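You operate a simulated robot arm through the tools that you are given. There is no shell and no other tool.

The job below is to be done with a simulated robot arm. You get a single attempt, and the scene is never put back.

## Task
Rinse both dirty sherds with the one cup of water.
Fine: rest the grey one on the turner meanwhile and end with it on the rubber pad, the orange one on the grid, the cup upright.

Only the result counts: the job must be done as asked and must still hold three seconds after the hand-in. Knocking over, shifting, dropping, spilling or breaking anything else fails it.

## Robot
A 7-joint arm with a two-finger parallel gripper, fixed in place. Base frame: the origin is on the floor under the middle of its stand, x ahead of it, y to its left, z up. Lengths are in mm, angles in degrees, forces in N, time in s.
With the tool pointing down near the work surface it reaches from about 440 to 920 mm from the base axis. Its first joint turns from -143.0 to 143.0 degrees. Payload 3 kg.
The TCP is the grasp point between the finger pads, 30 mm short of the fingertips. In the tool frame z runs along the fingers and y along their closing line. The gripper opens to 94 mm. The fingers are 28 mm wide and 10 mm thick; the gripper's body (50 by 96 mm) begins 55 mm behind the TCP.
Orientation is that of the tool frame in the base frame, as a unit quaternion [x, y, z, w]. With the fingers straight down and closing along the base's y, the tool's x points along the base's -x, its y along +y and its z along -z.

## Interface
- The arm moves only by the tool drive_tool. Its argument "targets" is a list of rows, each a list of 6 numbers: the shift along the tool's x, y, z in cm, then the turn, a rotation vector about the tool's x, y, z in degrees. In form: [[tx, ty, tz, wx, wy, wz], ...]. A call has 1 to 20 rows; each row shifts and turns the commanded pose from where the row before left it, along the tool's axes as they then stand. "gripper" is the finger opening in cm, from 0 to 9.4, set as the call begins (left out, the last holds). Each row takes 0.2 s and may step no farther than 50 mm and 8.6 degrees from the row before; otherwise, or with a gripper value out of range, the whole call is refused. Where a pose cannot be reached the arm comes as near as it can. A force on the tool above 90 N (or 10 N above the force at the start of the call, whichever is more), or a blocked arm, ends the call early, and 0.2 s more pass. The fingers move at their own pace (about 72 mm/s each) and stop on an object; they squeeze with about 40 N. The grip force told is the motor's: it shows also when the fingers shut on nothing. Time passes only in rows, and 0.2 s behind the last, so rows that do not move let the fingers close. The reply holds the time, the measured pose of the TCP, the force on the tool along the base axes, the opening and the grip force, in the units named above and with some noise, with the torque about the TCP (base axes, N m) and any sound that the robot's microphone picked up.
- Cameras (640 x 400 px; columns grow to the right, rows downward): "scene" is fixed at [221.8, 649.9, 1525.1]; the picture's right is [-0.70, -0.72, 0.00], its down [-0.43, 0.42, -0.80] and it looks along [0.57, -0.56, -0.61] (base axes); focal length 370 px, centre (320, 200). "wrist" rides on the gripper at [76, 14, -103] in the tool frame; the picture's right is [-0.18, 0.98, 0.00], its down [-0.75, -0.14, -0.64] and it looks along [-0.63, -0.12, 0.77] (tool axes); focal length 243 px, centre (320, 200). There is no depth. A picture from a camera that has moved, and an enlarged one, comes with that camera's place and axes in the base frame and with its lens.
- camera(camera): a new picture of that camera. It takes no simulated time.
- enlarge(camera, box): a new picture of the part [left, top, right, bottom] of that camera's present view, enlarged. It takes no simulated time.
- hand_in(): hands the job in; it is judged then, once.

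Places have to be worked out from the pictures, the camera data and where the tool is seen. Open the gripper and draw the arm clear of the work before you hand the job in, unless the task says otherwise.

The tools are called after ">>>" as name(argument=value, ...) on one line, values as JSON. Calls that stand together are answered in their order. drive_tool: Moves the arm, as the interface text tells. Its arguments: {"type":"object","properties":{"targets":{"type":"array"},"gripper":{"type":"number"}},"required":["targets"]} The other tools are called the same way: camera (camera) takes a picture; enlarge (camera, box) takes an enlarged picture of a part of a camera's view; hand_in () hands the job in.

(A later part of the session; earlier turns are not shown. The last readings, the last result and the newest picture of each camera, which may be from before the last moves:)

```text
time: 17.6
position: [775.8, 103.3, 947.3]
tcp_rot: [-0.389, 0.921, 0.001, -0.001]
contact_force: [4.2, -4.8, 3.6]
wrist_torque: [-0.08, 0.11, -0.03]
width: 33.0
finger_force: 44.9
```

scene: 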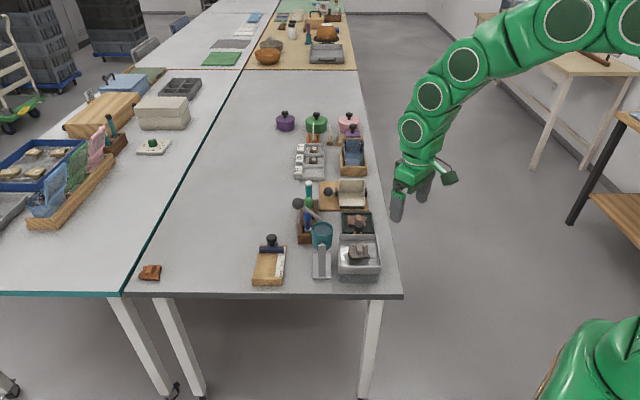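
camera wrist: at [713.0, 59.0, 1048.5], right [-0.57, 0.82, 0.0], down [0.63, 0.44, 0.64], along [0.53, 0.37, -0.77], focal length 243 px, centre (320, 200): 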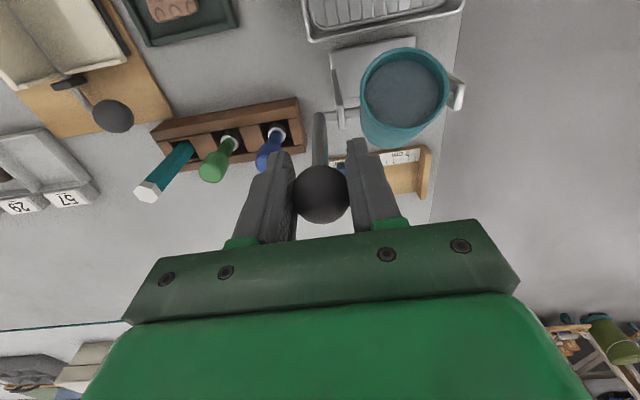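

Firm, low-load grip. I tilt another 10° with the hand co-rotating.

>>> drive_tool(targets=[[0.794, 0, -0.02, 0, -5, 0], [0.794, 0, -0.02, 0, -5, 0]])

>>> enlarge(camera="scene", box=[290, 195, 390, 285])

>>> camera(camera="wrist")

```text
time: 18.2
position: [765.3, 93.7, 947.6]
tcp_rot: [-0.387, 0.918, 0.034, 0.081]
contact_force: [4.8, -2.2, 9.2]
wrist_torque: [0.27, -0.12, 0.16]
width: 32.8
finger_force: 45.1
```

```text
4.44 times, centred on (340, 240) of scene
camera zoom: at [221.8, 649.9, 1525.1], right [-0.7, -0.72, 0.0], down [-0.43, 0.42, -0.8], along [0.57, -0.56, -0.61], focal length 1643 px, centre (231, 22)
```

zoom: 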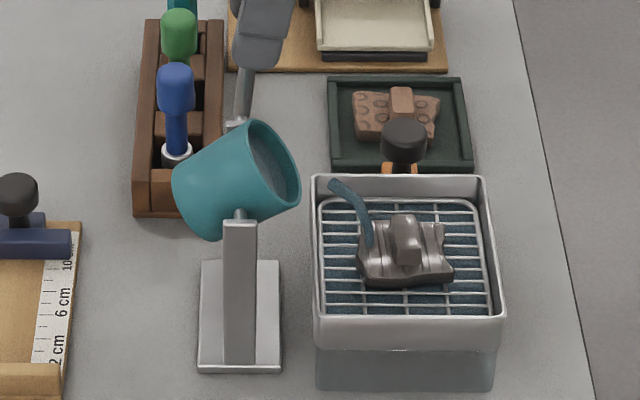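

```text
taken
camera wrist: at [690.6, 36.1, 1032.9], right [-0.58, 0.82, 0.03], down [0.54, 0.35, 0.76], along [0.61, 0.46, -0.64], focal length 243 px, centre (320, 200)
```

wrist: 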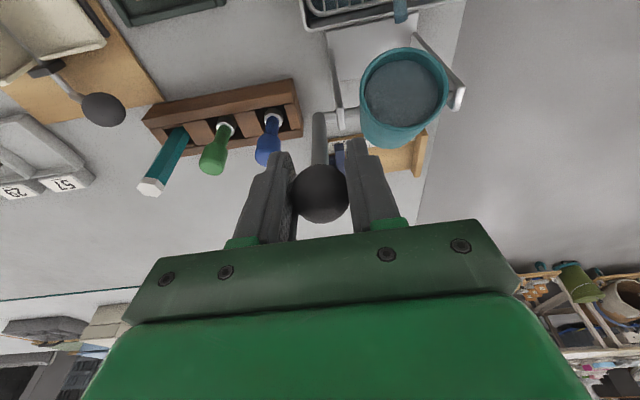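

Water is pouring now and lands on the grid at the sherd. No simulated time passes while I look, so I check the level and the sherd closely.

>>> enlarge(camera="scene", box=[335, 230, 385, 270])

>>> enlarge(camera="wrist", box=[350, 30, 470, 150])

>>> enlarge(camera="scene", box=[310, 215, 335, 245])

```text
10.00 times, centred on (360, 250) of scene
camera zoom: at [221.8, 649.9, 1525.1], right [-0.7, -0.72, 0.0], down [-0.43, 0.42, -0.8], along [0.57, -0.56, -0.61], focal length 3697 px, centre (-80, -300)
```

zoom: 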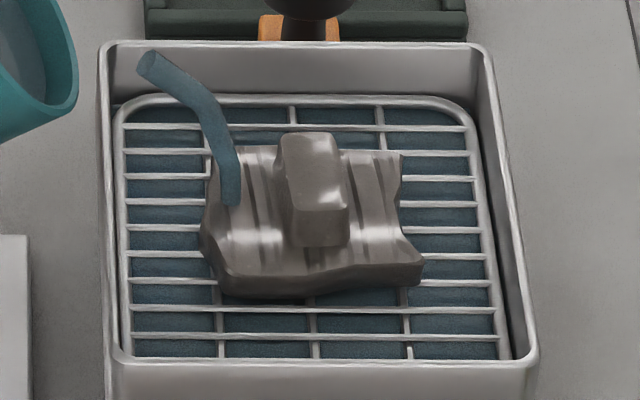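

```text
3.33 times, centred on (410, 90) of wrist
camera zoom: at [690.6, 36.1, 1032.9], right [-0.58, 0.82, 0.03], down [0.54, 0.35, 0.76], along [0.61, 0.46, -0.64], focal length 809 px, centre (20, 567)
```

zoom: 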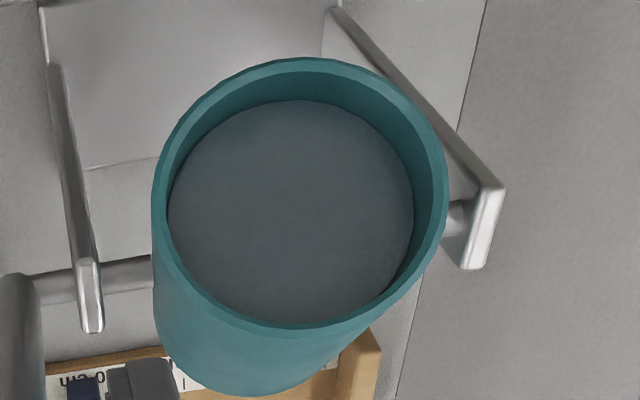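

```text
13.33 times, centred on (322, 230) of scene
camera zoom: at [221.8, 649.9, 1525.1], right [-0.7, -0.72, 0.0], down [-0.43, 0.42, -0.8], along [0.57, -0.56, -0.61], focal length 4929 px, centre (287, -200)
```

zoom: 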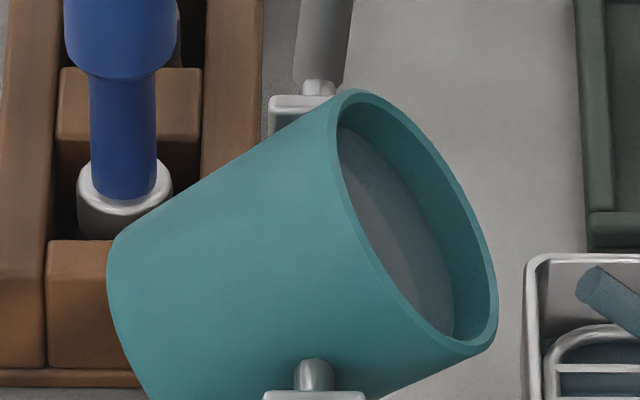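

Pouring began only past about 50° and the level has barely dropped so far. I hold here in short steps and watch the level and stream.

>>> drive_tool(targets=[[0, 0, 0, 0, 0, 0]])

>>> enlarge(camera="scene", box=[300, 210, 390, 275])

>>> enlarge(camera="wrist", box=[350, 30, 470, 150])

```text
time: 18.6
position: [763.8, 93.4, 946.0]
tcp_rot: [-0.387, 0.918, 0.034, 0.081]
contact_force: [6.9, -1.9, 11.4]
wrist_torque: [0.26, -0.35, 0.09]
width: 32.5
finger_force: 45.3
```

```text
6.15 times, centred on (345, 242) of scene
camera zoom: at [221.8, 649.9, 1525.1], right [-0.7, -0.72, 0.0], down [-0.43, 0.42, -0.8], along [0.57, -0.56, -0.61], focal length 2275 px, centre (166, -62)
```

zoom: 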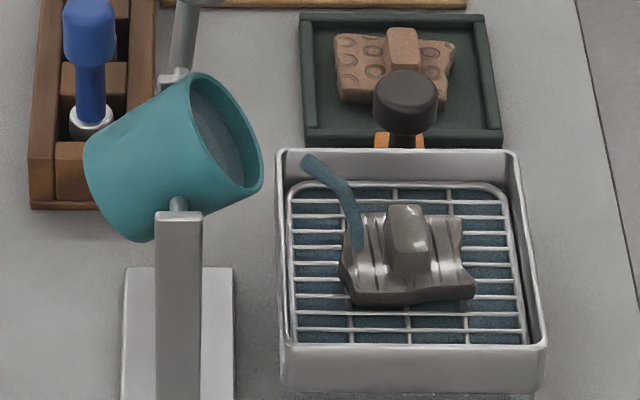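

```text
3.33 times, centred on (410, 90) of wrist
camera zoom: at [690.6, 36.2, 1032.9], right [-0.58, 0.82, 0.03], down [0.54, 0.35, 0.76], along [0.61, 0.46, -0.64], focal length 809 px, centre (20, 567)
```

zoom: 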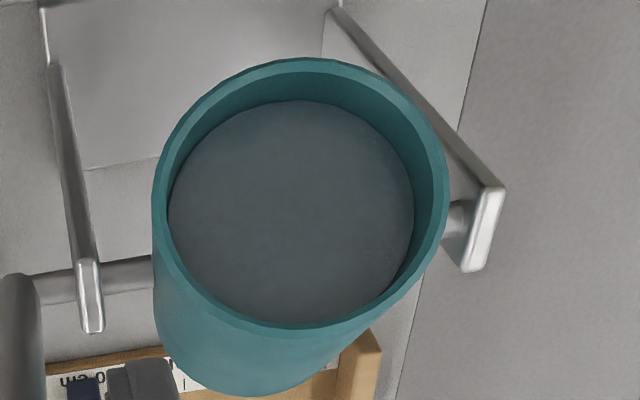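

The stream continues. I compare the sherd's colour closely with the earlier, dusty look.

>>> enlarge(camera="scene", box=[340, 238, 380, 263])

>>> enlarge(camera="scene", box=[310, 215, 335, 245])

```text
16.00 times, centred on (360, 250) of scene
camera zoom: at [221.8, 649.9, 1525.1], right [-0.7, -0.72, 0.0], down [-0.43, 0.42, -0.8], along [0.57, -0.56, -0.61], focal length 5915 px, centre (-320, -608)
```

zoom: 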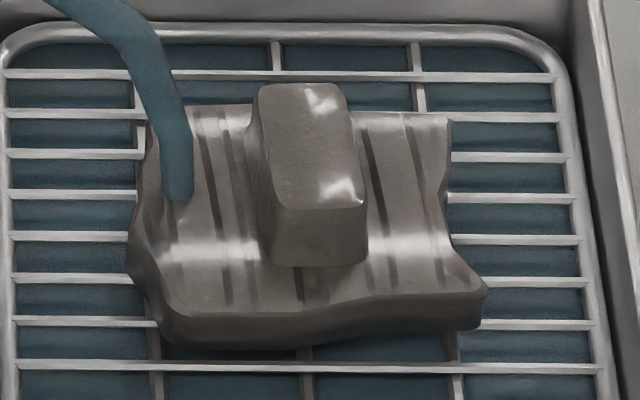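

```text
13.33 times, centred on (322, 230) of scene
camera zoom: at [221.8, 649.9, 1525.1], right [-0.7, -0.72, 0.0], down [-0.43, 0.42, -0.8], along [0.57, -0.56, -0.61], focal length 4929 px, centre (287, -200)
```

zoom: 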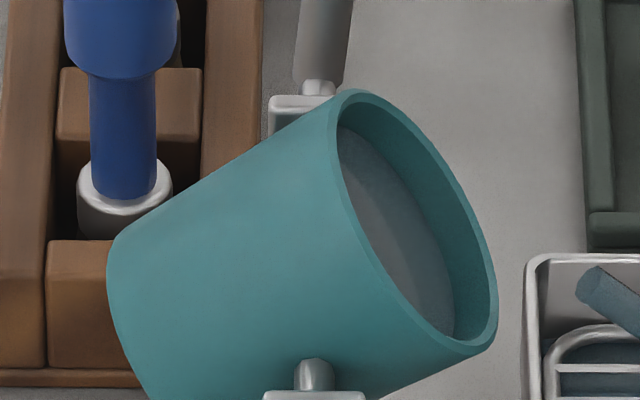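

The grime specks on the grey sherd look washed off and it is wet and greyer. I tip the cup back below the pouring angle now to save water, then reassess.

>>> drive_tool(targets=[[-0.788, 0, 0.09, 0, 5, 0], [-0.788, 0, 0.09, 0, 5, 0]])

>>> enlarge(camera="scene", box=[300, 210, 390, 285])

>>> enlarge(camera="scene", box=[340, 238, 380, 263])

>>> enlarge(camera="wrist", box=[355, 40, 455, 140])

```text
time: 19.2
position: [775.4, 103.7, 947.0]
tcp_rot: [-0.388, 0.922, 0.0, -0.001]
contact_force: [5.9, -2.6, 6.2]
wrist_torque: [0.02, -0.28, -0.21]
width: 31.9
finger_force: 45.1
```

```text
5.33 times, centred on (345, 248) of scene
camera zoom: at [221.8, 649.9, 1525.1], right [-0.7, -0.72, 0.0], down [-0.43, 0.42, -0.8], along [0.57, -0.56, -0.61], focal length 1972 px, centre (187, -53)
```

zoom: 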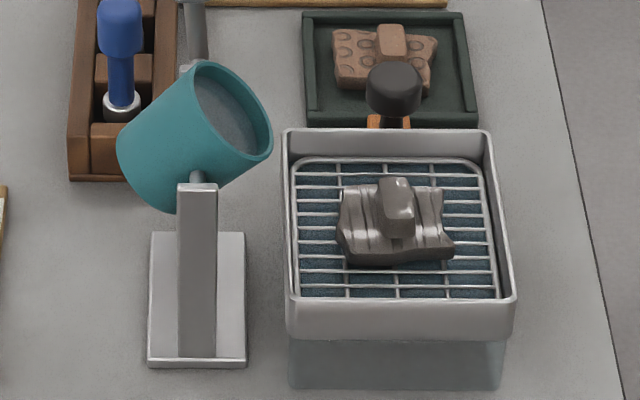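

```text
16.00 times, centred on (360, 250) of scene
camera zoom: at [221.8, 649.9, 1525.1], right [-0.7, -0.72, 0.0], down [-0.43, 0.42, -0.8], along [0.57, -0.56, -0.61], focal length 5915 px, centre (-320, -608)
```

zoom: 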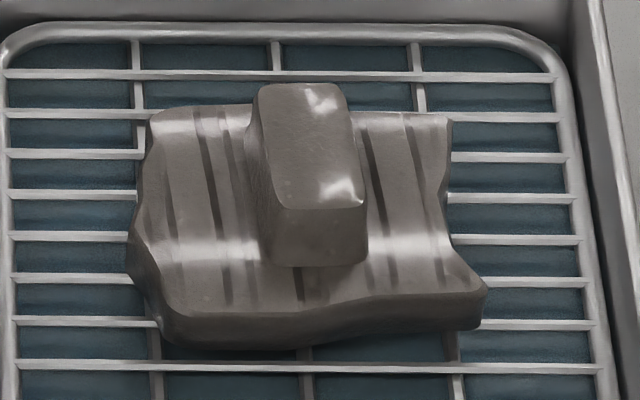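

```text
4.00 times, centred on (405, 90) of wrist
camera zoom: at [713.4, 59.2, 1048.5], right [-0.57, 0.82, 0.0], down [0.63, 0.44, 0.64], along [0.53, 0.37, -0.77], focal length 970 px, centre (-20, 640)
```

zoom: 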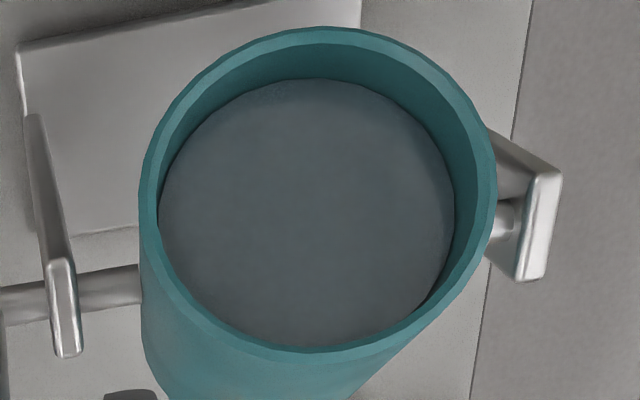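

The stream has stopped at this angle and the cup's visible level is essentially unchanged. I repeat the earlier enlargement for a like-for-like colour comparison of the sherd.

>>> enlarge(camera="scene", box=[335, 230, 385, 270])

>>> enlarge(camera="scene", box=[350, 238, 370, 252])

>>> enlarge(camera="scene", box=[330, 255, 390, 290])

```text
10.00 times, centred on (360, 250) of scene
camera zoom: at [221.8, 649.9, 1525.1], right [-0.7, -0.72, 0.0], down [-0.43, 0.42, -0.8], along [0.57, -0.56, -0.61], focal length 3697 px, centre (-80, -300)
```

zoom: 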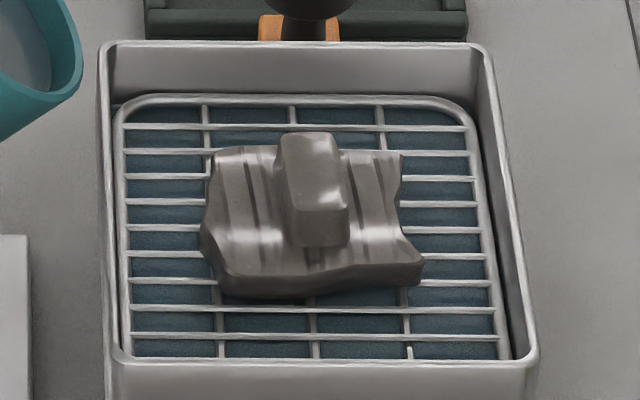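

```text
16.00 times, centred on (360, 245) of scene
camera zoom: at [221.8, 649.9, 1525.1], right [-0.7, -0.72, 0.0], down [-0.43, 0.42, -0.8], along [0.57, -0.56, -0.61], focal length 5915 px, centre (-320, -520)
```

zoom: 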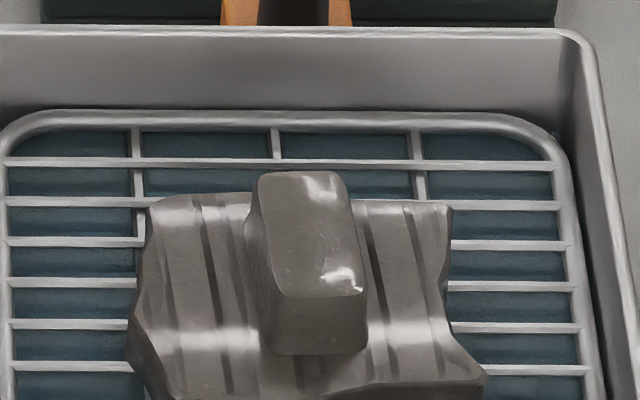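

```text
10.67 times, centred on (360, 272) of scene
camera zoom: at [221.8, 649.9, 1525.1], right [-0.7, -0.72, 0.0], down [-0.43, 0.42, -0.8], along [0.57, -0.56, -0.61], focal length 3944 px, centre (-107, -573)
```

zoom: 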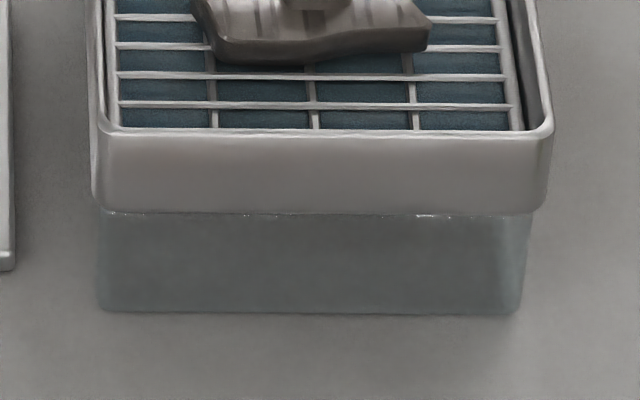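

Appearance has not changed further since the stream first hit, so I judge a bit more water is needed. I tip to the same pouring angle again, hold briefly and compare.

>>> drive_tool(targets=[[0.794, 0, -0.02, 0, -5, 0], [0.794, 0, -0.02, 0, -5, 0], [0, 0, 0, 0, 0, 0], [0, 0, 0, 0, 0, 0]])

>>> enlarge(camera="scene", box=[335, 230, 385, 270])

>>> enlarge(camera="wrist", box=[350, 30, 470, 150])

>>> enlarge(camera="scene", box=[310, 215, 335, 245])

```text
time: 20.2
position: [765.5, 94.3, 945.2]
tcp_rot: [-0.387, 0.918, 0.035, 0.079]
contact_force: [-1.0, 0.9, -8.5]
wrist_torque: [0.02, 0.06, 0.03]
width: 31.9
finger_force: 45.0
```

```text
10.00 times, centred on (360, 250) of scene
camera zoom: at [221.8, 649.9, 1525.1], right [-0.7, -0.72, 0.0], down [-0.43, 0.42, -0.8], along [0.57, -0.56, -0.61], focal length 3697 px, centre (-80, -300)
```

zoom: 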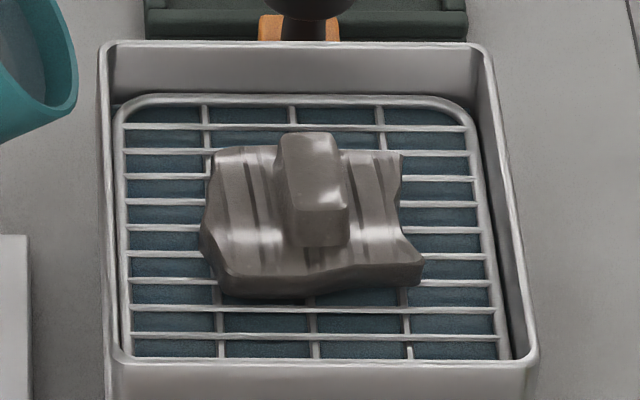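

```text
3.33 times, centred on (410, 90) of wrist
camera zoom: at [690.9, 36.1, 1033.3], right [-0.58, 0.82, 0.03], down [0.54, 0.35, 0.76], along [0.61, 0.46, -0.65], focal length 809 px, centre (20, 567)
```

zoom: 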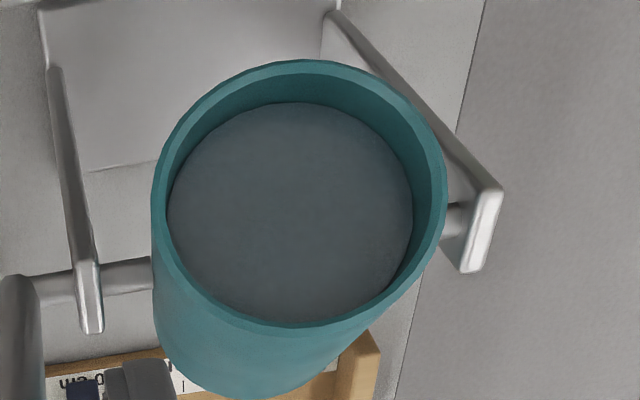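

```text
13.33 times, centred on (322, 230) of scene
camera zoom: at [221.8, 649.9, 1525.1], right [-0.7, -0.72, 0.0], down [-0.43, 0.42, -0.8], along [0.57, -0.56, -0.61], focal length 4929 px, centre (287, -200)
```

zoom: 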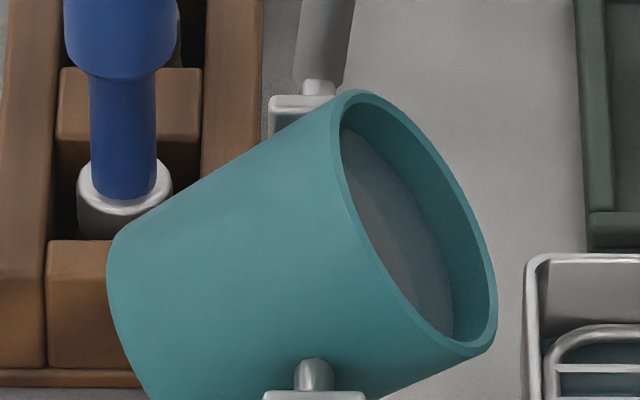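

No stream at the same angle now, so the cup pours only until its content matches the tilt. I go on in small tilt increments, watching stream, level and sherd.

>>> drive_tool(targets=[[0.636, 0, -0.022, 0, -4, 0]])

>>> enlarge(camera="scene", box=[335, 230, 385, 270])

>>> enlarge(camera="wrist", box=[350, 30, 470, 150])

>>> enlarge(camera="scene", box=[310, 215, 335, 245])

```text
time: 20.6
position: [760.7, 89.7, 944.1]
tcp_rot: [-0.386, 0.915, 0.049, 0.112]
contact_force: [11.1, 8.3, -18.6]
wrist_torque: [0.59, -0.52, -0.04]
width: 31.6
finger_force: 45.3
```

```text
10.00 times, centred on (360, 250) of scene
camera zoom: at [221.8, 649.9, 1525.1], right [-0.7, -0.72, 0.0], down [-0.43, 0.42, -0.8], along [0.57, -0.56, -0.61], focal length 3697 px, centre (-80, -300)
```

zoom: 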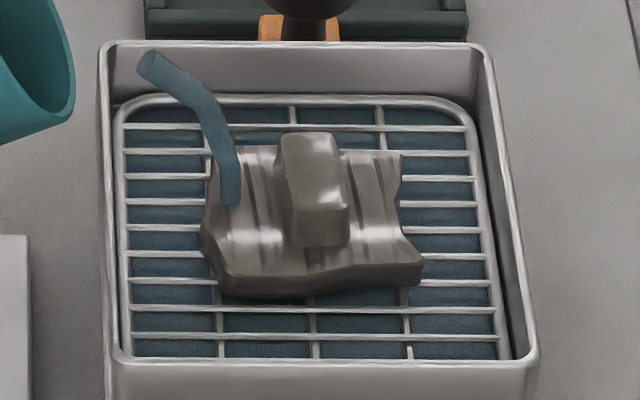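

```text
3.33 times, centred on (410, 90) of wrist
camera zoom: at [682.4, 27.6, 1025.5], right [-0.58, 0.81, 0.05], down [0.5, 0.31, 0.81], along [0.64, 0.49, -0.59], focal length 809 px, centre (20, 567)
```

zoom: 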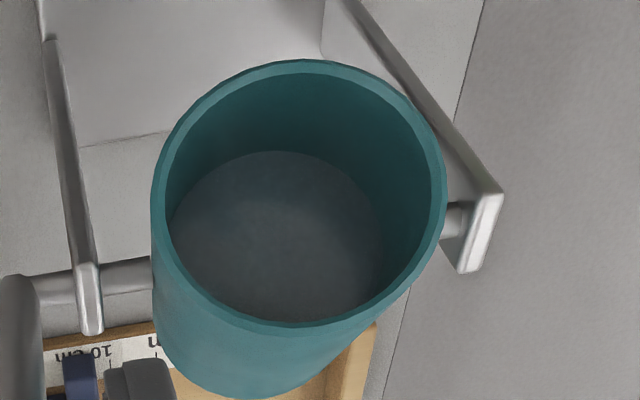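

```text
13.33 times, centred on (322, 230) of scene
camera zoom: at [221.8, 649.9, 1525.1], right [-0.7, -0.72, 0.0], down [-0.43, 0.42, -0.8], along [0.57, -0.56, -0.61], focal length 4929 px, centre (287, -200)
```

zoom: 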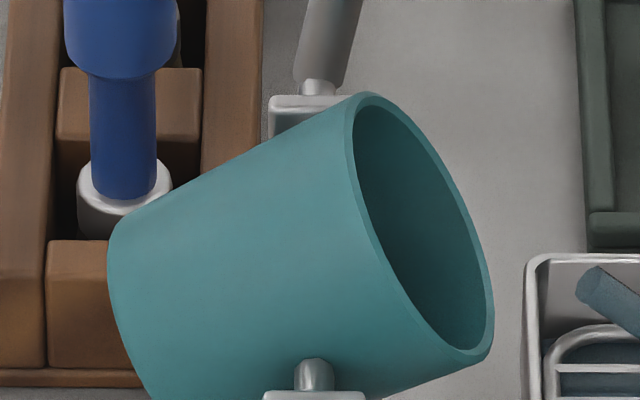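

The level has now dropped to about 21 mm below the rim (from about 8), i.e. roughly a third has poured. I tip back below the pouring angle right away.

>>> drive_tool(targets=[[-0.788, 0, 0.09, 0, 5, 0], [-0.788, 0, 0.09, 0, 5, 0]])

>>> enlarge(camera="scene", box=[335, 230, 385, 270])

>>> enlarge(camera="wrist", box=[350, 30, 470, 150])

>>> enlarge(camera="scene", box=[310, 215, 335, 245])

```text
time: 21.2
position: [772.2, 100.0, 946.8]
tcp_rot: [-0.388, 0.921, 0.013, 0.033]
contact_force: [-2.4, -2.0, 4.1]
wrist_torque: [-0.07, 0.35, 0.12]
width: 31.7
finger_force: 44.8
```

```text
10.00 times, centred on (360, 250) of scene
camera zoom: at [221.8, 649.9, 1525.1], right [-0.7, -0.72, 0.0], down [-0.43, 0.42, -0.8], along [0.57, -0.56, -0.61], focal length 3697 px, centre (-80, -300)
```

zoom: 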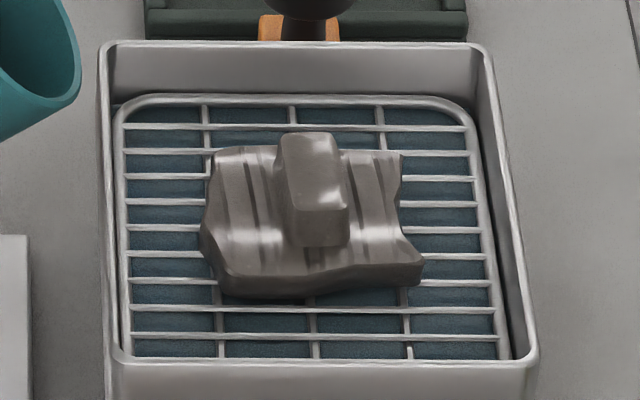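

```text
3.33 times, centred on (410, 90) of wrist
camera zoom: at [704.1, 49.8, 1043.3], right [-0.58, 0.82, 0.01], down [0.59, 0.41, 0.69], along [0.56, 0.41, -0.72], focal length 809 px, centre (20, 567)
```

zoom: 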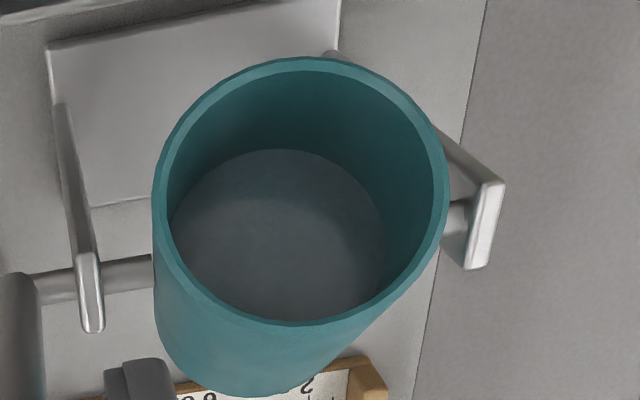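

```text
13.33 times, centred on (322, 230) of scene
camera zoom: at [221.8, 649.9, 1525.1], right [-0.7, -0.72, 0.0], down [-0.43, 0.42, -0.8], along [0.57, -0.56, -0.61], focal length 4929 px, centre (287, -200)
```

zoom: 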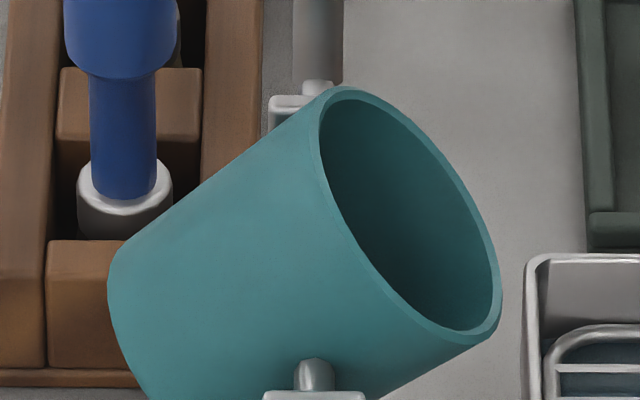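

The level holds at about 21 mm below the rim (about two thirds left) and the stream has stopped. To give the grey one close to half, I make one short dip to a slightly smaller angle and straight back.

>>> drive_tool(targets=[[0.794, 0, -0.02, 0, -5, 0], [0.556, 0, -0.022, 0, -3.5, 0], [-0.553, 0, 0.056, 0, 3.5, 0], [-0.788, 0, 0.09, 0, 5, 0]])

>>> enlarge(camera="wrist", box=[350, 30, 470, 150])

>>> enlarge(camera="scene", box=[300, 210, 390, 285])

```text
time: 22.2
position: [771.9, 100.3, 945.5]
tcp_rot: [-0.389, 0.921, 0.014, 0.032]
contact_force: [-6.0, 4.7, 18.3]
wrist_torque: [0.03, 0.08, 0.51]
width: 31.4
finger_force: 44.7
```

```text
3.33 times, centred on (410, 90) of wrist
camera zoom: at [704.6, 50.1, 1043.3], right [-0.58, 0.82, 0.01], down [0.59, 0.41, 0.69], along [0.56, 0.41, -0.72], focal length 809 px, centre (20, 567)
```

zoom: 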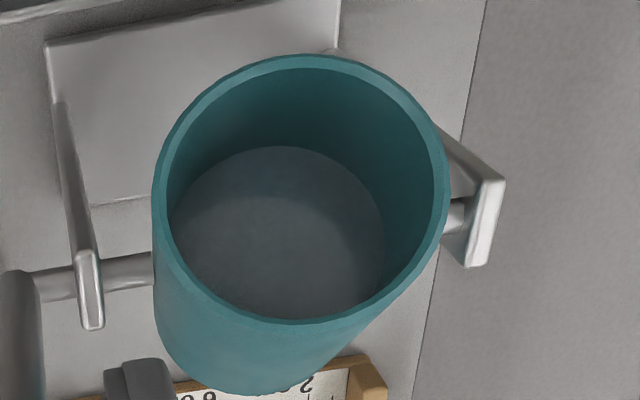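

```text
5.33 times, centred on (345, 248) of scene
camera zoom: at [221.8, 649.9, 1525.1], right [-0.7, -0.72, 0.0], down [-0.43, 0.42, -0.8], along [0.57, -0.56, -0.61], focal length 1972 px, centre (187, -53)
```

zoom: 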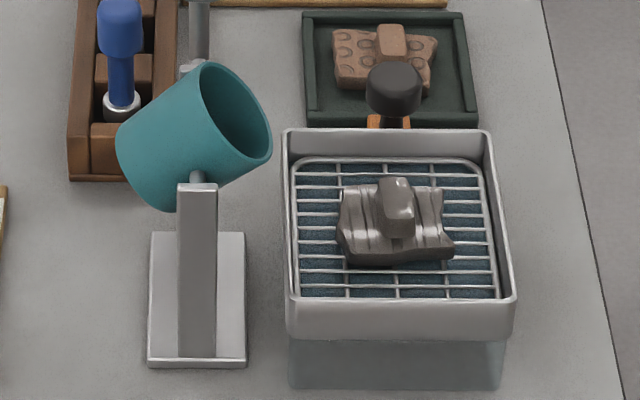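

The level did not change, so the pouring angle rises as the cup empties. I go up to about 57–58° this time, check, and stop near the half mark.

>>> drive_tool(targets=[[0.794, 0, -0.02, 0, -5, 0], [0.794, 0, -0.02, 0, -5, 0]])

>>> enlarge(camera="wrist", box=[350, 30, 470, 150])

>>> enlarge(camera="scene", box=[300, 210, 390, 285])

```text
time: 22.8
position: [760.9, 90.0, 944.7]
tcp_rot: [-0.386, 0.914, 0.047, 0.113]
contact_force: [4.6, 11.0, 14.6]
wrist_torque: [0.86, -0.88, -0.21]
width: 31.3
finger_force: 45.3
```

```text
3.33 times, centred on (410, 90) of wrist
camera zoom: at [682.8, 28.3, 1025.4], right [-0.58, 0.81, 0.04], down [0.5, 0.31, 0.81], along [0.64, 0.49, -0.59], focal length 809 px, centre (20, 567)
```

zoom: 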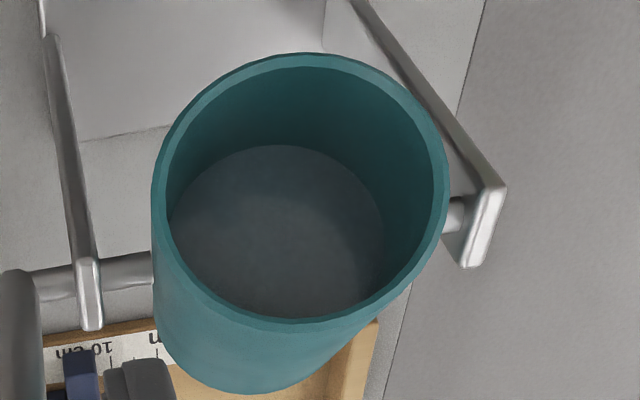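

```text
5.33 times, centred on (345, 248) of scene
camera zoom: at [221.8, 649.9, 1525.1], right [-0.7, -0.72, 0.0], down [-0.43, 0.42, -0.8], along [0.57, -0.56, -0.61], focal length 1972 px, centre (187, -53)
```

zoom: 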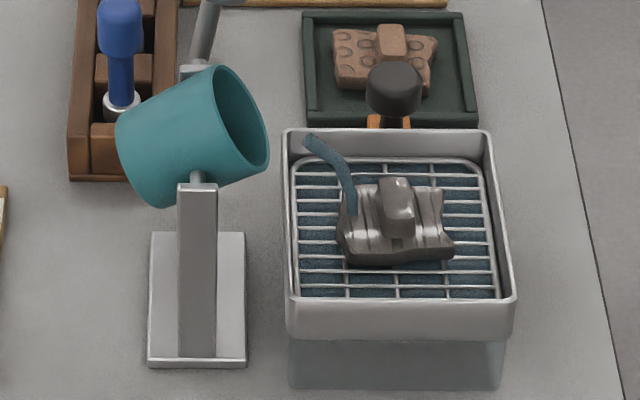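

The stream is on again at this angle while the visible level still shows about two thirds (it seems to step down in coarse stages). Total pouring time is already substantial, so I tip back now to keep enough for the second sherd.

>>> drive_tool(targets=[[-0.788, 0, 0.09, 0, 5, 0], [-0.788, 0, 0.09, 0, 5, 0]])

>>> enlarge(camera="wrist", box=[350, 30, 470, 150])

>>> enlarge(camera="scene", box=[340, 238, 380, 263])

```text
time: 23.4
position: [771.9, 99.3, 945.6]
tcp_rot: [-0.389, 0.921, 0.013, 0.032]
contact_force: [-7.1, 6.0, 28.3]
wrist_torque: [-0.06, 0.05, 0.4]
width: 31.5
finger_force: 44.8
```

```text
3.33 times, centred on (410, 90) of wrist
camera zoom: at [704.3, 49.9, 1043.0], right [-0.58, 0.82, 0.01], down [0.59, 0.41, 0.69], along [0.56, 0.41, -0.72], focal length 809 px, centre (20, 567)
```

zoom: 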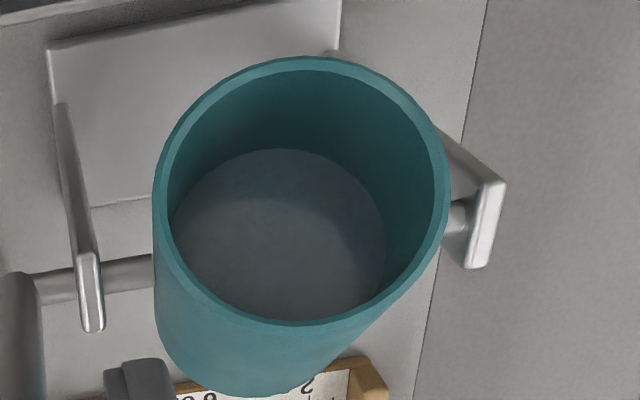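

```text
16.00 times, centred on (360, 250) of scene
camera zoom: at [221.8, 649.9, 1525.1], right [-0.7, -0.72, 0.0], down [-0.43, 0.42, -0.8], along [0.57, -0.56, -0.61], focal length 5915 px, centre (-320, -608)
```

zoom: 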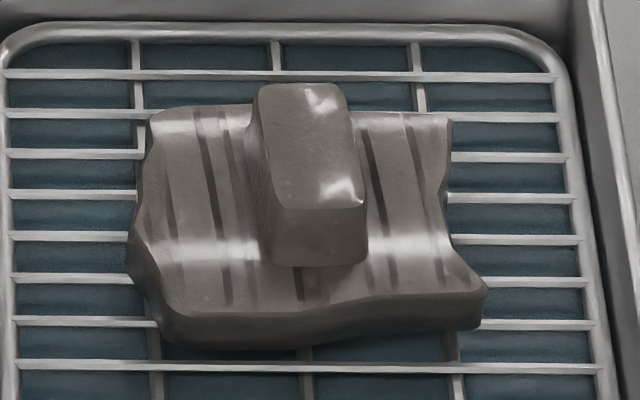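

Level unchanged and the stream is off. Now I return the cup upright: first I ease the grip to relieve the 28 N vertical load.

>>> drive_tool(targets=[[0, 0, 0, 0, 0, 0], [0, 0, 0, 0, 0, 0]], gripper=3.2)

>>> camera(camera="wrist")

>>> enlarge(camera="scene", box=[290, 185, 390, 285])

```text
time: 24.0
position: [771.1, 100.3, 945.3]
tcp_rot: [-0.388, 0.921, 0.014, 0.032]
contact_force: [-0.2, -0.5, -0.1]
wrist_torque: [-0.01, -0.04, -0.01]
width: 32.1
finger_force: 0.3
```

```text
taken
camera wrist: at [704.5, 49.8, 1042.1], right [-0.58, 0.82, 0.01], down [0.6, 0.41, 0.69], along [0.56, 0.41, -0.72], focal length 243 px, centre (320, 200)
```

wrist: 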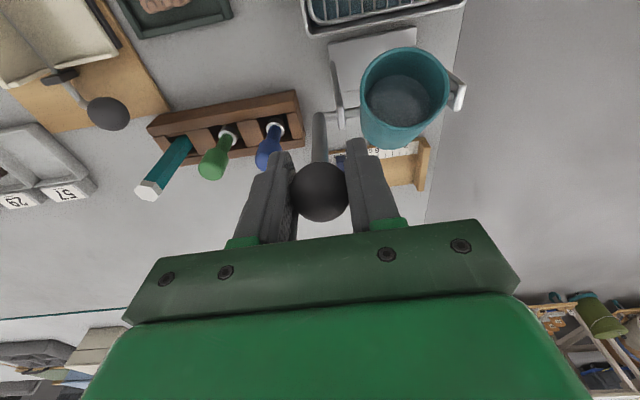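

```text
4.00 times, centred on (340, 235) of scene
camera zoom: at [221.8, 649.9, 1525.1], right [-0.7, -0.72, 0.0], down [-0.43, 0.42, -0.8], along [0.57, -0.56, -0.61], focal length 1479 px, centre (240, 60)
```

zoom: 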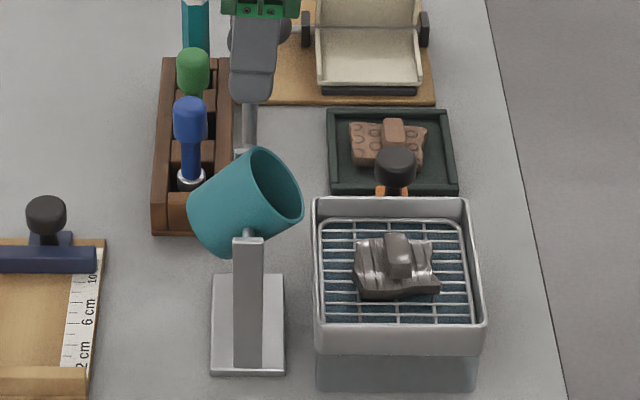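

The cup holds its tilt without the gripper. I level the hand, centre it on the ball (about 2.5 mm higher, 1 mm back) and take a light grip.

>>> drive_tool(targets=[[-0.1, 0, -0.25, 0, 4, 0], [0, 0, 0, 0, 0, 0]], gripper=3.5)

>>> drive_tool(targets=[[0, 0, 0, 0, 0, 0], [0, 0, 0, 0, 0, 0]], gripper=3.15)

```text
time: 24.6
position: [771.8, 100.6, 947.2]
tcp_rot: [-0.389, 0.921, 0.0, 0.001]
contact_force: [-0.6, -0.4, 0.9]
wrist_torque: [0.0, -0.02, 0.02]
width: 35.1
finger_force: 0.1
```

```text
time: 25.2
position: [772.6, 101.4, 948.5]
tcp_rot: [-0.388, 0.921, 0.001, 0.0]
contact_force: [-0.8, 1.4, 0.4]
wrist_torque: [0.05, 0.01, 0.0]
width: 32.6
finger_force: 1.2
```

>>> drive_tool(targets=[[0, 0.05, 0, 0, 0, 0], [0, 0, 0, 0, 0, 0]], gripper=3.06)

```text
time: 25.8
position: [771.5, 100.6, 949.0]
tcp_rot: [-0.389, 0.921, 0.001, 0.001]
contact_force: [2.2, -2.4, 1.0]
wrist_torque: [0.03, -0.01, 0.01]
width: 32.4
finger_force: 1.4
```

>>> drive_tool(targets=[[0, 0, 0, 0, 0, 0], [0, 0, 0, 0, 0, 0]], gripper=3.0)

```text
time: 26.4
position: [771.9, 101.5, 947.8]
tcp_rot: [-0.388, 0.922, 0.001, 0.001]
contact_force: [2.5, -3.2, 1.6]
wrist_torque: [-0.06, 0.04, -0.01]
width: 32.6
finger_force: 1.6
```

>>> drive_tool(targets=[[0, -0.07, 0, 0, 0, 0], [0, 0, 0, 0, 0, 0]])

```text
time: 27.0
position: [772.8, 100.6, 948.8]
tcp_rot: [-0.389, 0.921, 0.0, 0.0]
contact_force: [-5.6, 1.0, 2.5]
wrist_torque: [-0.2, 0.26, 0.01]
width: 31.6
finger_force: 44.7
```

Centred: a firm grip now. I ease it to about 20 N and move the lever back down its arc toward upright, half way first.

>>> drive_tool(targets=[[0, 0, 0, 0, 0, 0], [-1.53, -0.04, 0.14, 0, 0, 0], [-1.38, -0.04, 0.36, 0, 0, 0]], gripper=3.06)

>>> camera(camera="wrist")

>>> enlarge(camera="scene", box=[290, 185, 390, 285])

```text
time: 27.8
position: [791.9, 120.0, 942.4]
tcp_rot: [-0.389, 0.921, 0.0, 0.0]
contact_force: [-2.7, 3.9, 2.8]
wrist_torque: [0.04, 0.03, -0.01]
width: 33.4
finger_force: 2.5
```

```text
taken
camera wrist: at [730.5, 75.3, 1045.2], right [-0.58, 0.82, 0.0], down [0.63, 0.44, 0.64], along [0.52, 0.37, -0.77], focal length 243 px, centre (320, 200)
```

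wrist: 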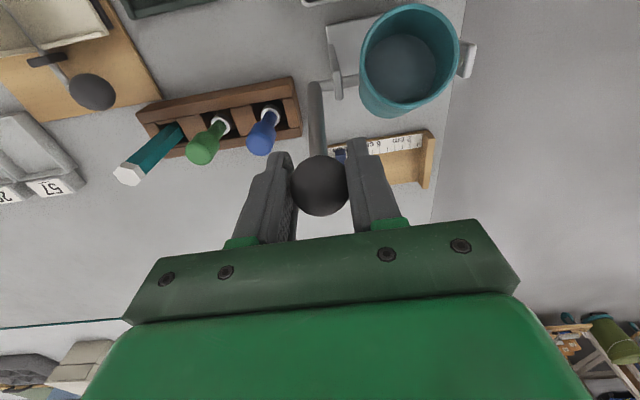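

```text
4.00 times, centred on (340, 235) of scene
camera zoom: at [221.8, 649.9, 1525.1], right [-0.7, -0.72, 0.0], down [-0.43, 0.42, -0.8], along [0.57, -0.56, -0.61], focal length 1479 px, centre (240, 60)
```

zoom: 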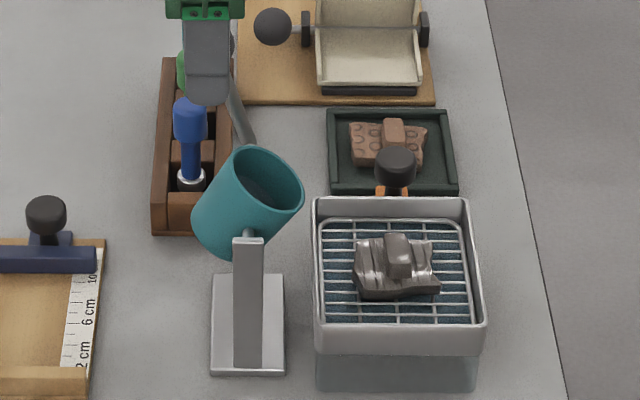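

The cup is coming up as intended. I continue the arc to upright.

>>> drive_tool(targets=[[-1.31, 0.08, 0.57, 0, 0, 0], [-1.2, 0, 0.77, 0, 0, 0], [-1.18, 0, 1.06, 0, 0, 0]])

>>> camera(camera="wrist")

>>> enlarge(camera="scene", box=[290, 185, 390, 285])

```text
time: 28.6
position: [819.2, 147.0, 919.8]
tcp_rot: [-0.388, 0.921, -0.001, 0.0]
contact_force: [-7.4, -0.9, 9.0]
wrist_torque: [-0.7, 0.61, 0.15]
width: 31.8
finger_force: 43.7
```

```text
taken
camera wrist: at [756.2, 101.9, 1021.3], right [-0.58, 0.82, 0.0], down [0.63, 0.44, 0.64], along [0.52, 0.37, -0.77], focal length 243 px, centre (320, 200)
```

wrist: 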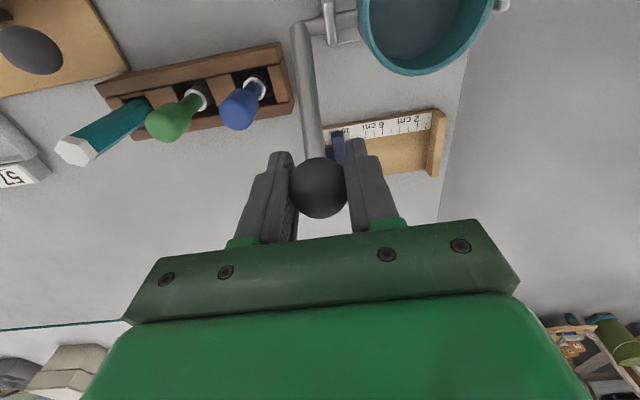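

```text
4.00 times, centred on (340, 235) of scene
camera zoom: at [221.8, 649.9, 1525.1], right [-0.7, -0.72, 0.0], down [-0.43, 0.42, -0.8], along [0.57, -0.56, -0.61], focal length 1479 px, centre (240, 60)
```

zoom: 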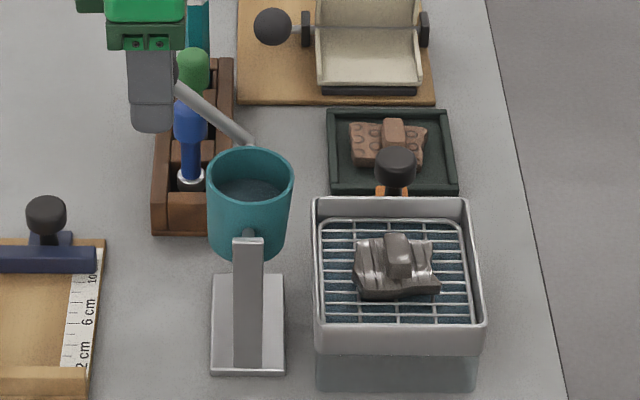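

The cup is nearly upright. I zoom to judge the remaining tilt and the water level.

>>> enlarge(camera="scene", box=[305, 210, 340, 250])

>>> enlarge(camera="wrist", box=[280, 0, 520, 130])

```text
10.00 times, centred on (322, 230) of scene
camera zoom: at [221.8, 649.9, 1525.1], right [-0.7, -0.72, 0.0], down [-0.43, 0.42, -0.8], along [0.57, -0.56, -0.61], focal length 3697 px, centre (295, -100)
```

zoom: 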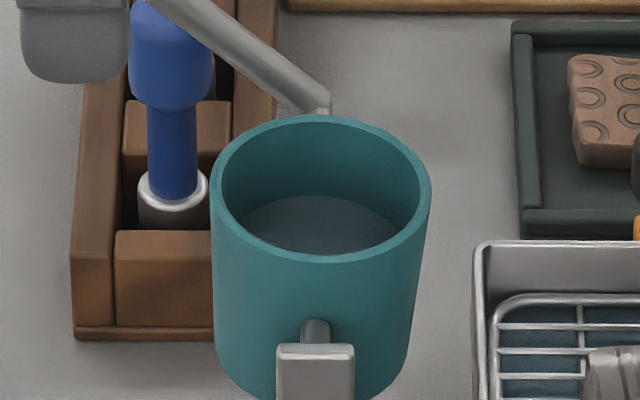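

```text
2.67 times, centred on (400, 65) of wrist
camera zoom: at [756.2, 101.9, 1021.3], right [-0.58, 0.82, 0.0], down [0.63, 0.44, 0.64], along [0.52, 0.37, -0.77], focal length 647 px, centre (107, 560)
```

zoom: 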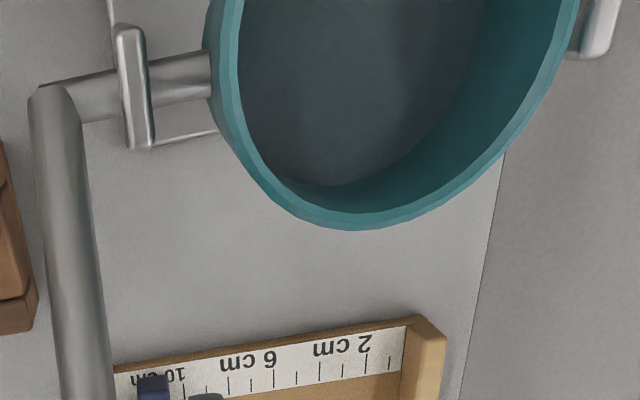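

The cup is within a couple of degrees of upright with the level about 21 mm below the rim. I release the ball, rise, move above the basin and yaw back so the fingers close across the sherd's grip block.

>>> drive_tool(targets=[[0, 0, 0, 0, 0, 0], [0, 0, -2.0, 0, 0, 0], [0, 0, -3.0, 0, 0, 0], [0, 0, -3.0, 0, 0, 0]], gripper=6.0)

>>> drive_tool(targets=[[4.0, 1.5, 0, 0, 0, 7.5], [3.7, 2.0, 0, 0, 0, 7.5], [3.5, 2.4, 0, 0, 0, 7.5], [2.9, 2.5, 0, 0, 0, 7.5], [0, 0, 0, 0, 0, 7.5], [0, 0, 0, 0, 0, 7.5], [0, 0, 0, 0, 0, 7.5], [0, 0, 0, 0, 0, 7.5], [0, 0, 0, 0, 0, 7.5], [0, 0, 0, 0, 0, 7.5], [0, 0, 0, 0, 0, 7.5], [0, 0, 0, 0, 0, 7.5]])

>>> camera(camera="wrist")

>>> camera(camera="scene")

```text
time: 29.6
position: [817.4, 147.2, 1000.0]
tcp_rot: [-0.389, 0.921, -0.001, 0.001]
contact_force: [0.3, 0.0, -0.7]
wrist_torque: [-0.01, 0.0, 0.0]
width: 60.0
finger_force: 0.1
```

```text
time: 32.2
position: [658.6, 136.9, 999.8]
tcp_rot: [0.378, 0.926, -0.001, 0.0]
contact_force: [-0.1, -0.4, 0.6]
wrist_torque: [0.0, 0.03, 0.01]
width: 60.3
finger_force: 0.1
```

```text
taken
camera wrist: at [615.8, 200.0, 1102.4], right [0.82, 0.57, 0.0], down [0.44, -0.63, 0.64], along [0.37, -0.53, -0.77], focal length 243 px, centre (320, 200)
```

wrist: 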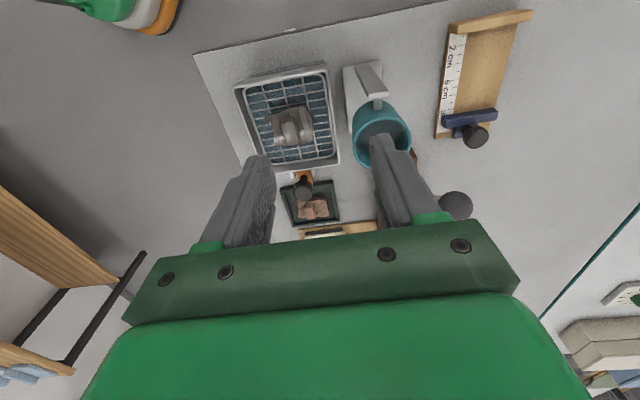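

```text
taken
```

scene: 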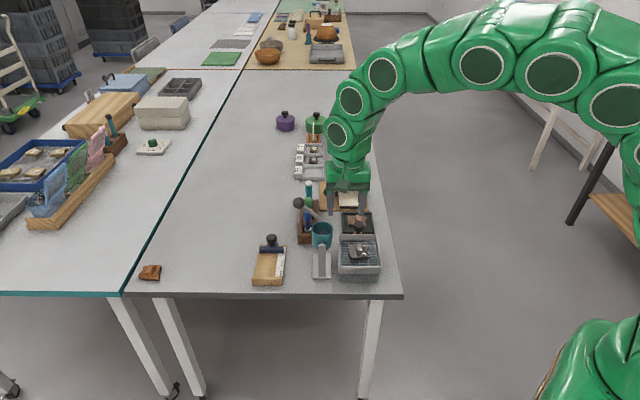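

The tool is 64 mm short of above the sherd, with a good view of it. I enlarge to get the block's position and orientation.

>>> enlarge(camera="wrist", box=[225, 60, 345, 170])

>>> enlarge(camera="wrist", box=[260, 95, 330, 150])

>>> enlarge(camera="scene", box=[340, 235, 380, 265])

```text
3.64 times, centred on (285, 115) of wrist
camera zoom: at [615.8, 200.0, 1102.4], right [0.82, 0.57, 0.0], down [0.44, -0.63, 0.64], along [0.37, -0.53, -0.77], focal length 882 px, centre (447, 509)
```

zoom: 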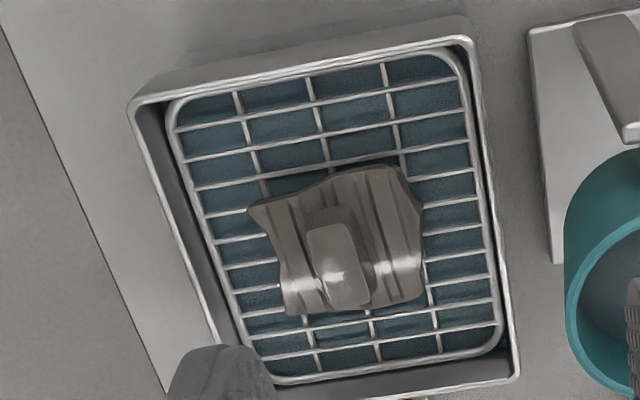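

```text
7.27 times, centred on (295, 122) of wrist
camera zoom: at [615.8, 200.0, 1102.4], right [0.82, 0.57, 0.0], down [0.44, -0.63, 0.64], along [0.37, -0.53, -0.77], focal length 1764 px, centre (502, 764)
```

zoom: 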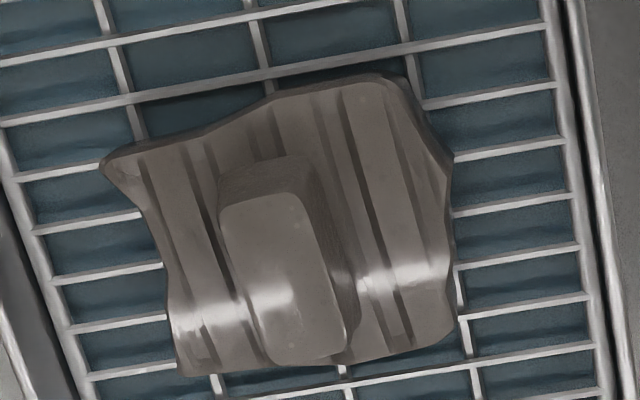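

```text
13.33 times, centred on (360, 250) of scene
camera zoom: at [221.8, 649.9, 1525.1], right [-0.7, -0.72, 0.0], down [-0.43, 0.42, -0.8], along [0.57, -0.56, -0.61], focal length 4929 px, centre (-213, -467)
```

zoom: 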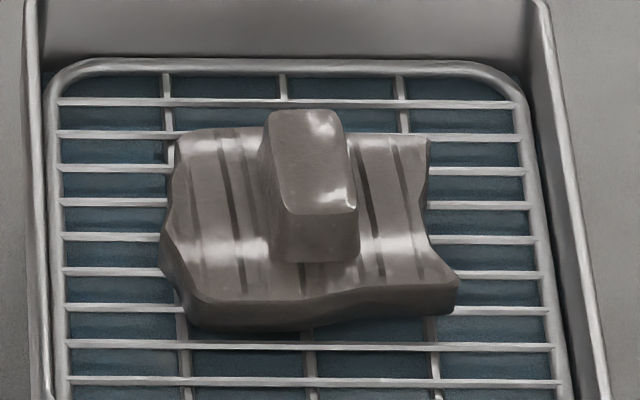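

Block top centre is at about (659, 75, 823), 15 × 30 mm, long axis along the table depth. I move above it to TCP z 870 with the fingers at 45 mm and verify.

>>> drive_tool(targets=[[-2.2, -2.2, 3.0, 0, 0, 0], [-2.2, -2.2, 3.0, 0, 0, 0], [0, 0, 4.0, 0, 0, 0], [0, 0, 3.0, 0, 0, 0]], gripper=4.5)

>>> camera(camera="wrist")

>>> enlarge(camera="scene", box=[320, 200, 400, 280])

```text
time: 33.2
position: [661.5, 72.9, 869.3]
tcp_rot: [0.378, 0.926, 0.001, 0.001]
contact_force: [-0.1, -0.1, -0.6]
wrist_torque: [-0.02, 0.01, -0.01]
width: 45.2
finger_force: 0.0
```

```text
taken
camera wrist: at [618.1, 136.3, 971.1], right [0.82, 0.58, 0.0], down [0.44, -0.63, 0.64], along [0.37, -0.53, -0.77], focal length 243 px, centre (320, 200)
```

wrist: 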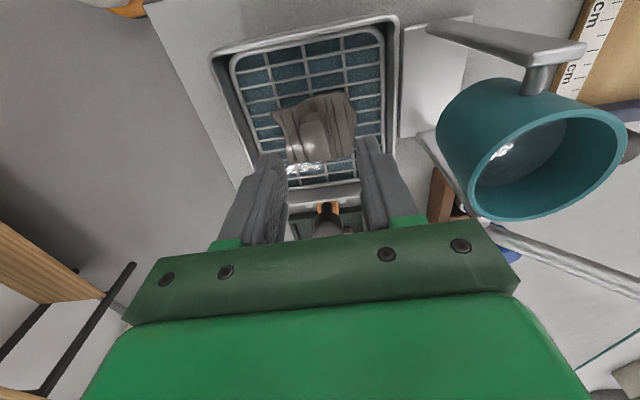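

```text
5.00 times, centred on (360, 240) of scene
camera zoom: at [221.8, 649.9, 1525.1], right [-0.7, -0.72, 0.0], down [-0.43, 0.42, -0.8], along [0.57, -0.56, -0.61], focal length 1848 px, centre (120, 0)
```

zoom: 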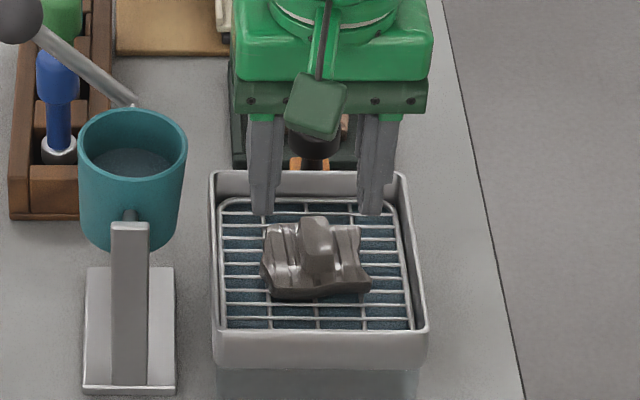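

>>> enlarge(camera="wrist", box=[265, 85, 375, 185])

```text
4.00 times, centred on (320, 135) of wrist
camera zoom: at [618.1, 136.3, 971.1], right [0.82, 0.58, 0.0], down [0.44, -0.63, 0.64], along [0.37, -0.53, -0.77], focal length 970 px, centre (320, 460)
```

zoom: 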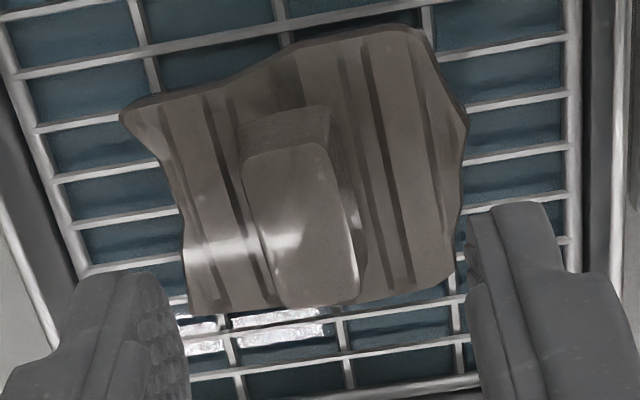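

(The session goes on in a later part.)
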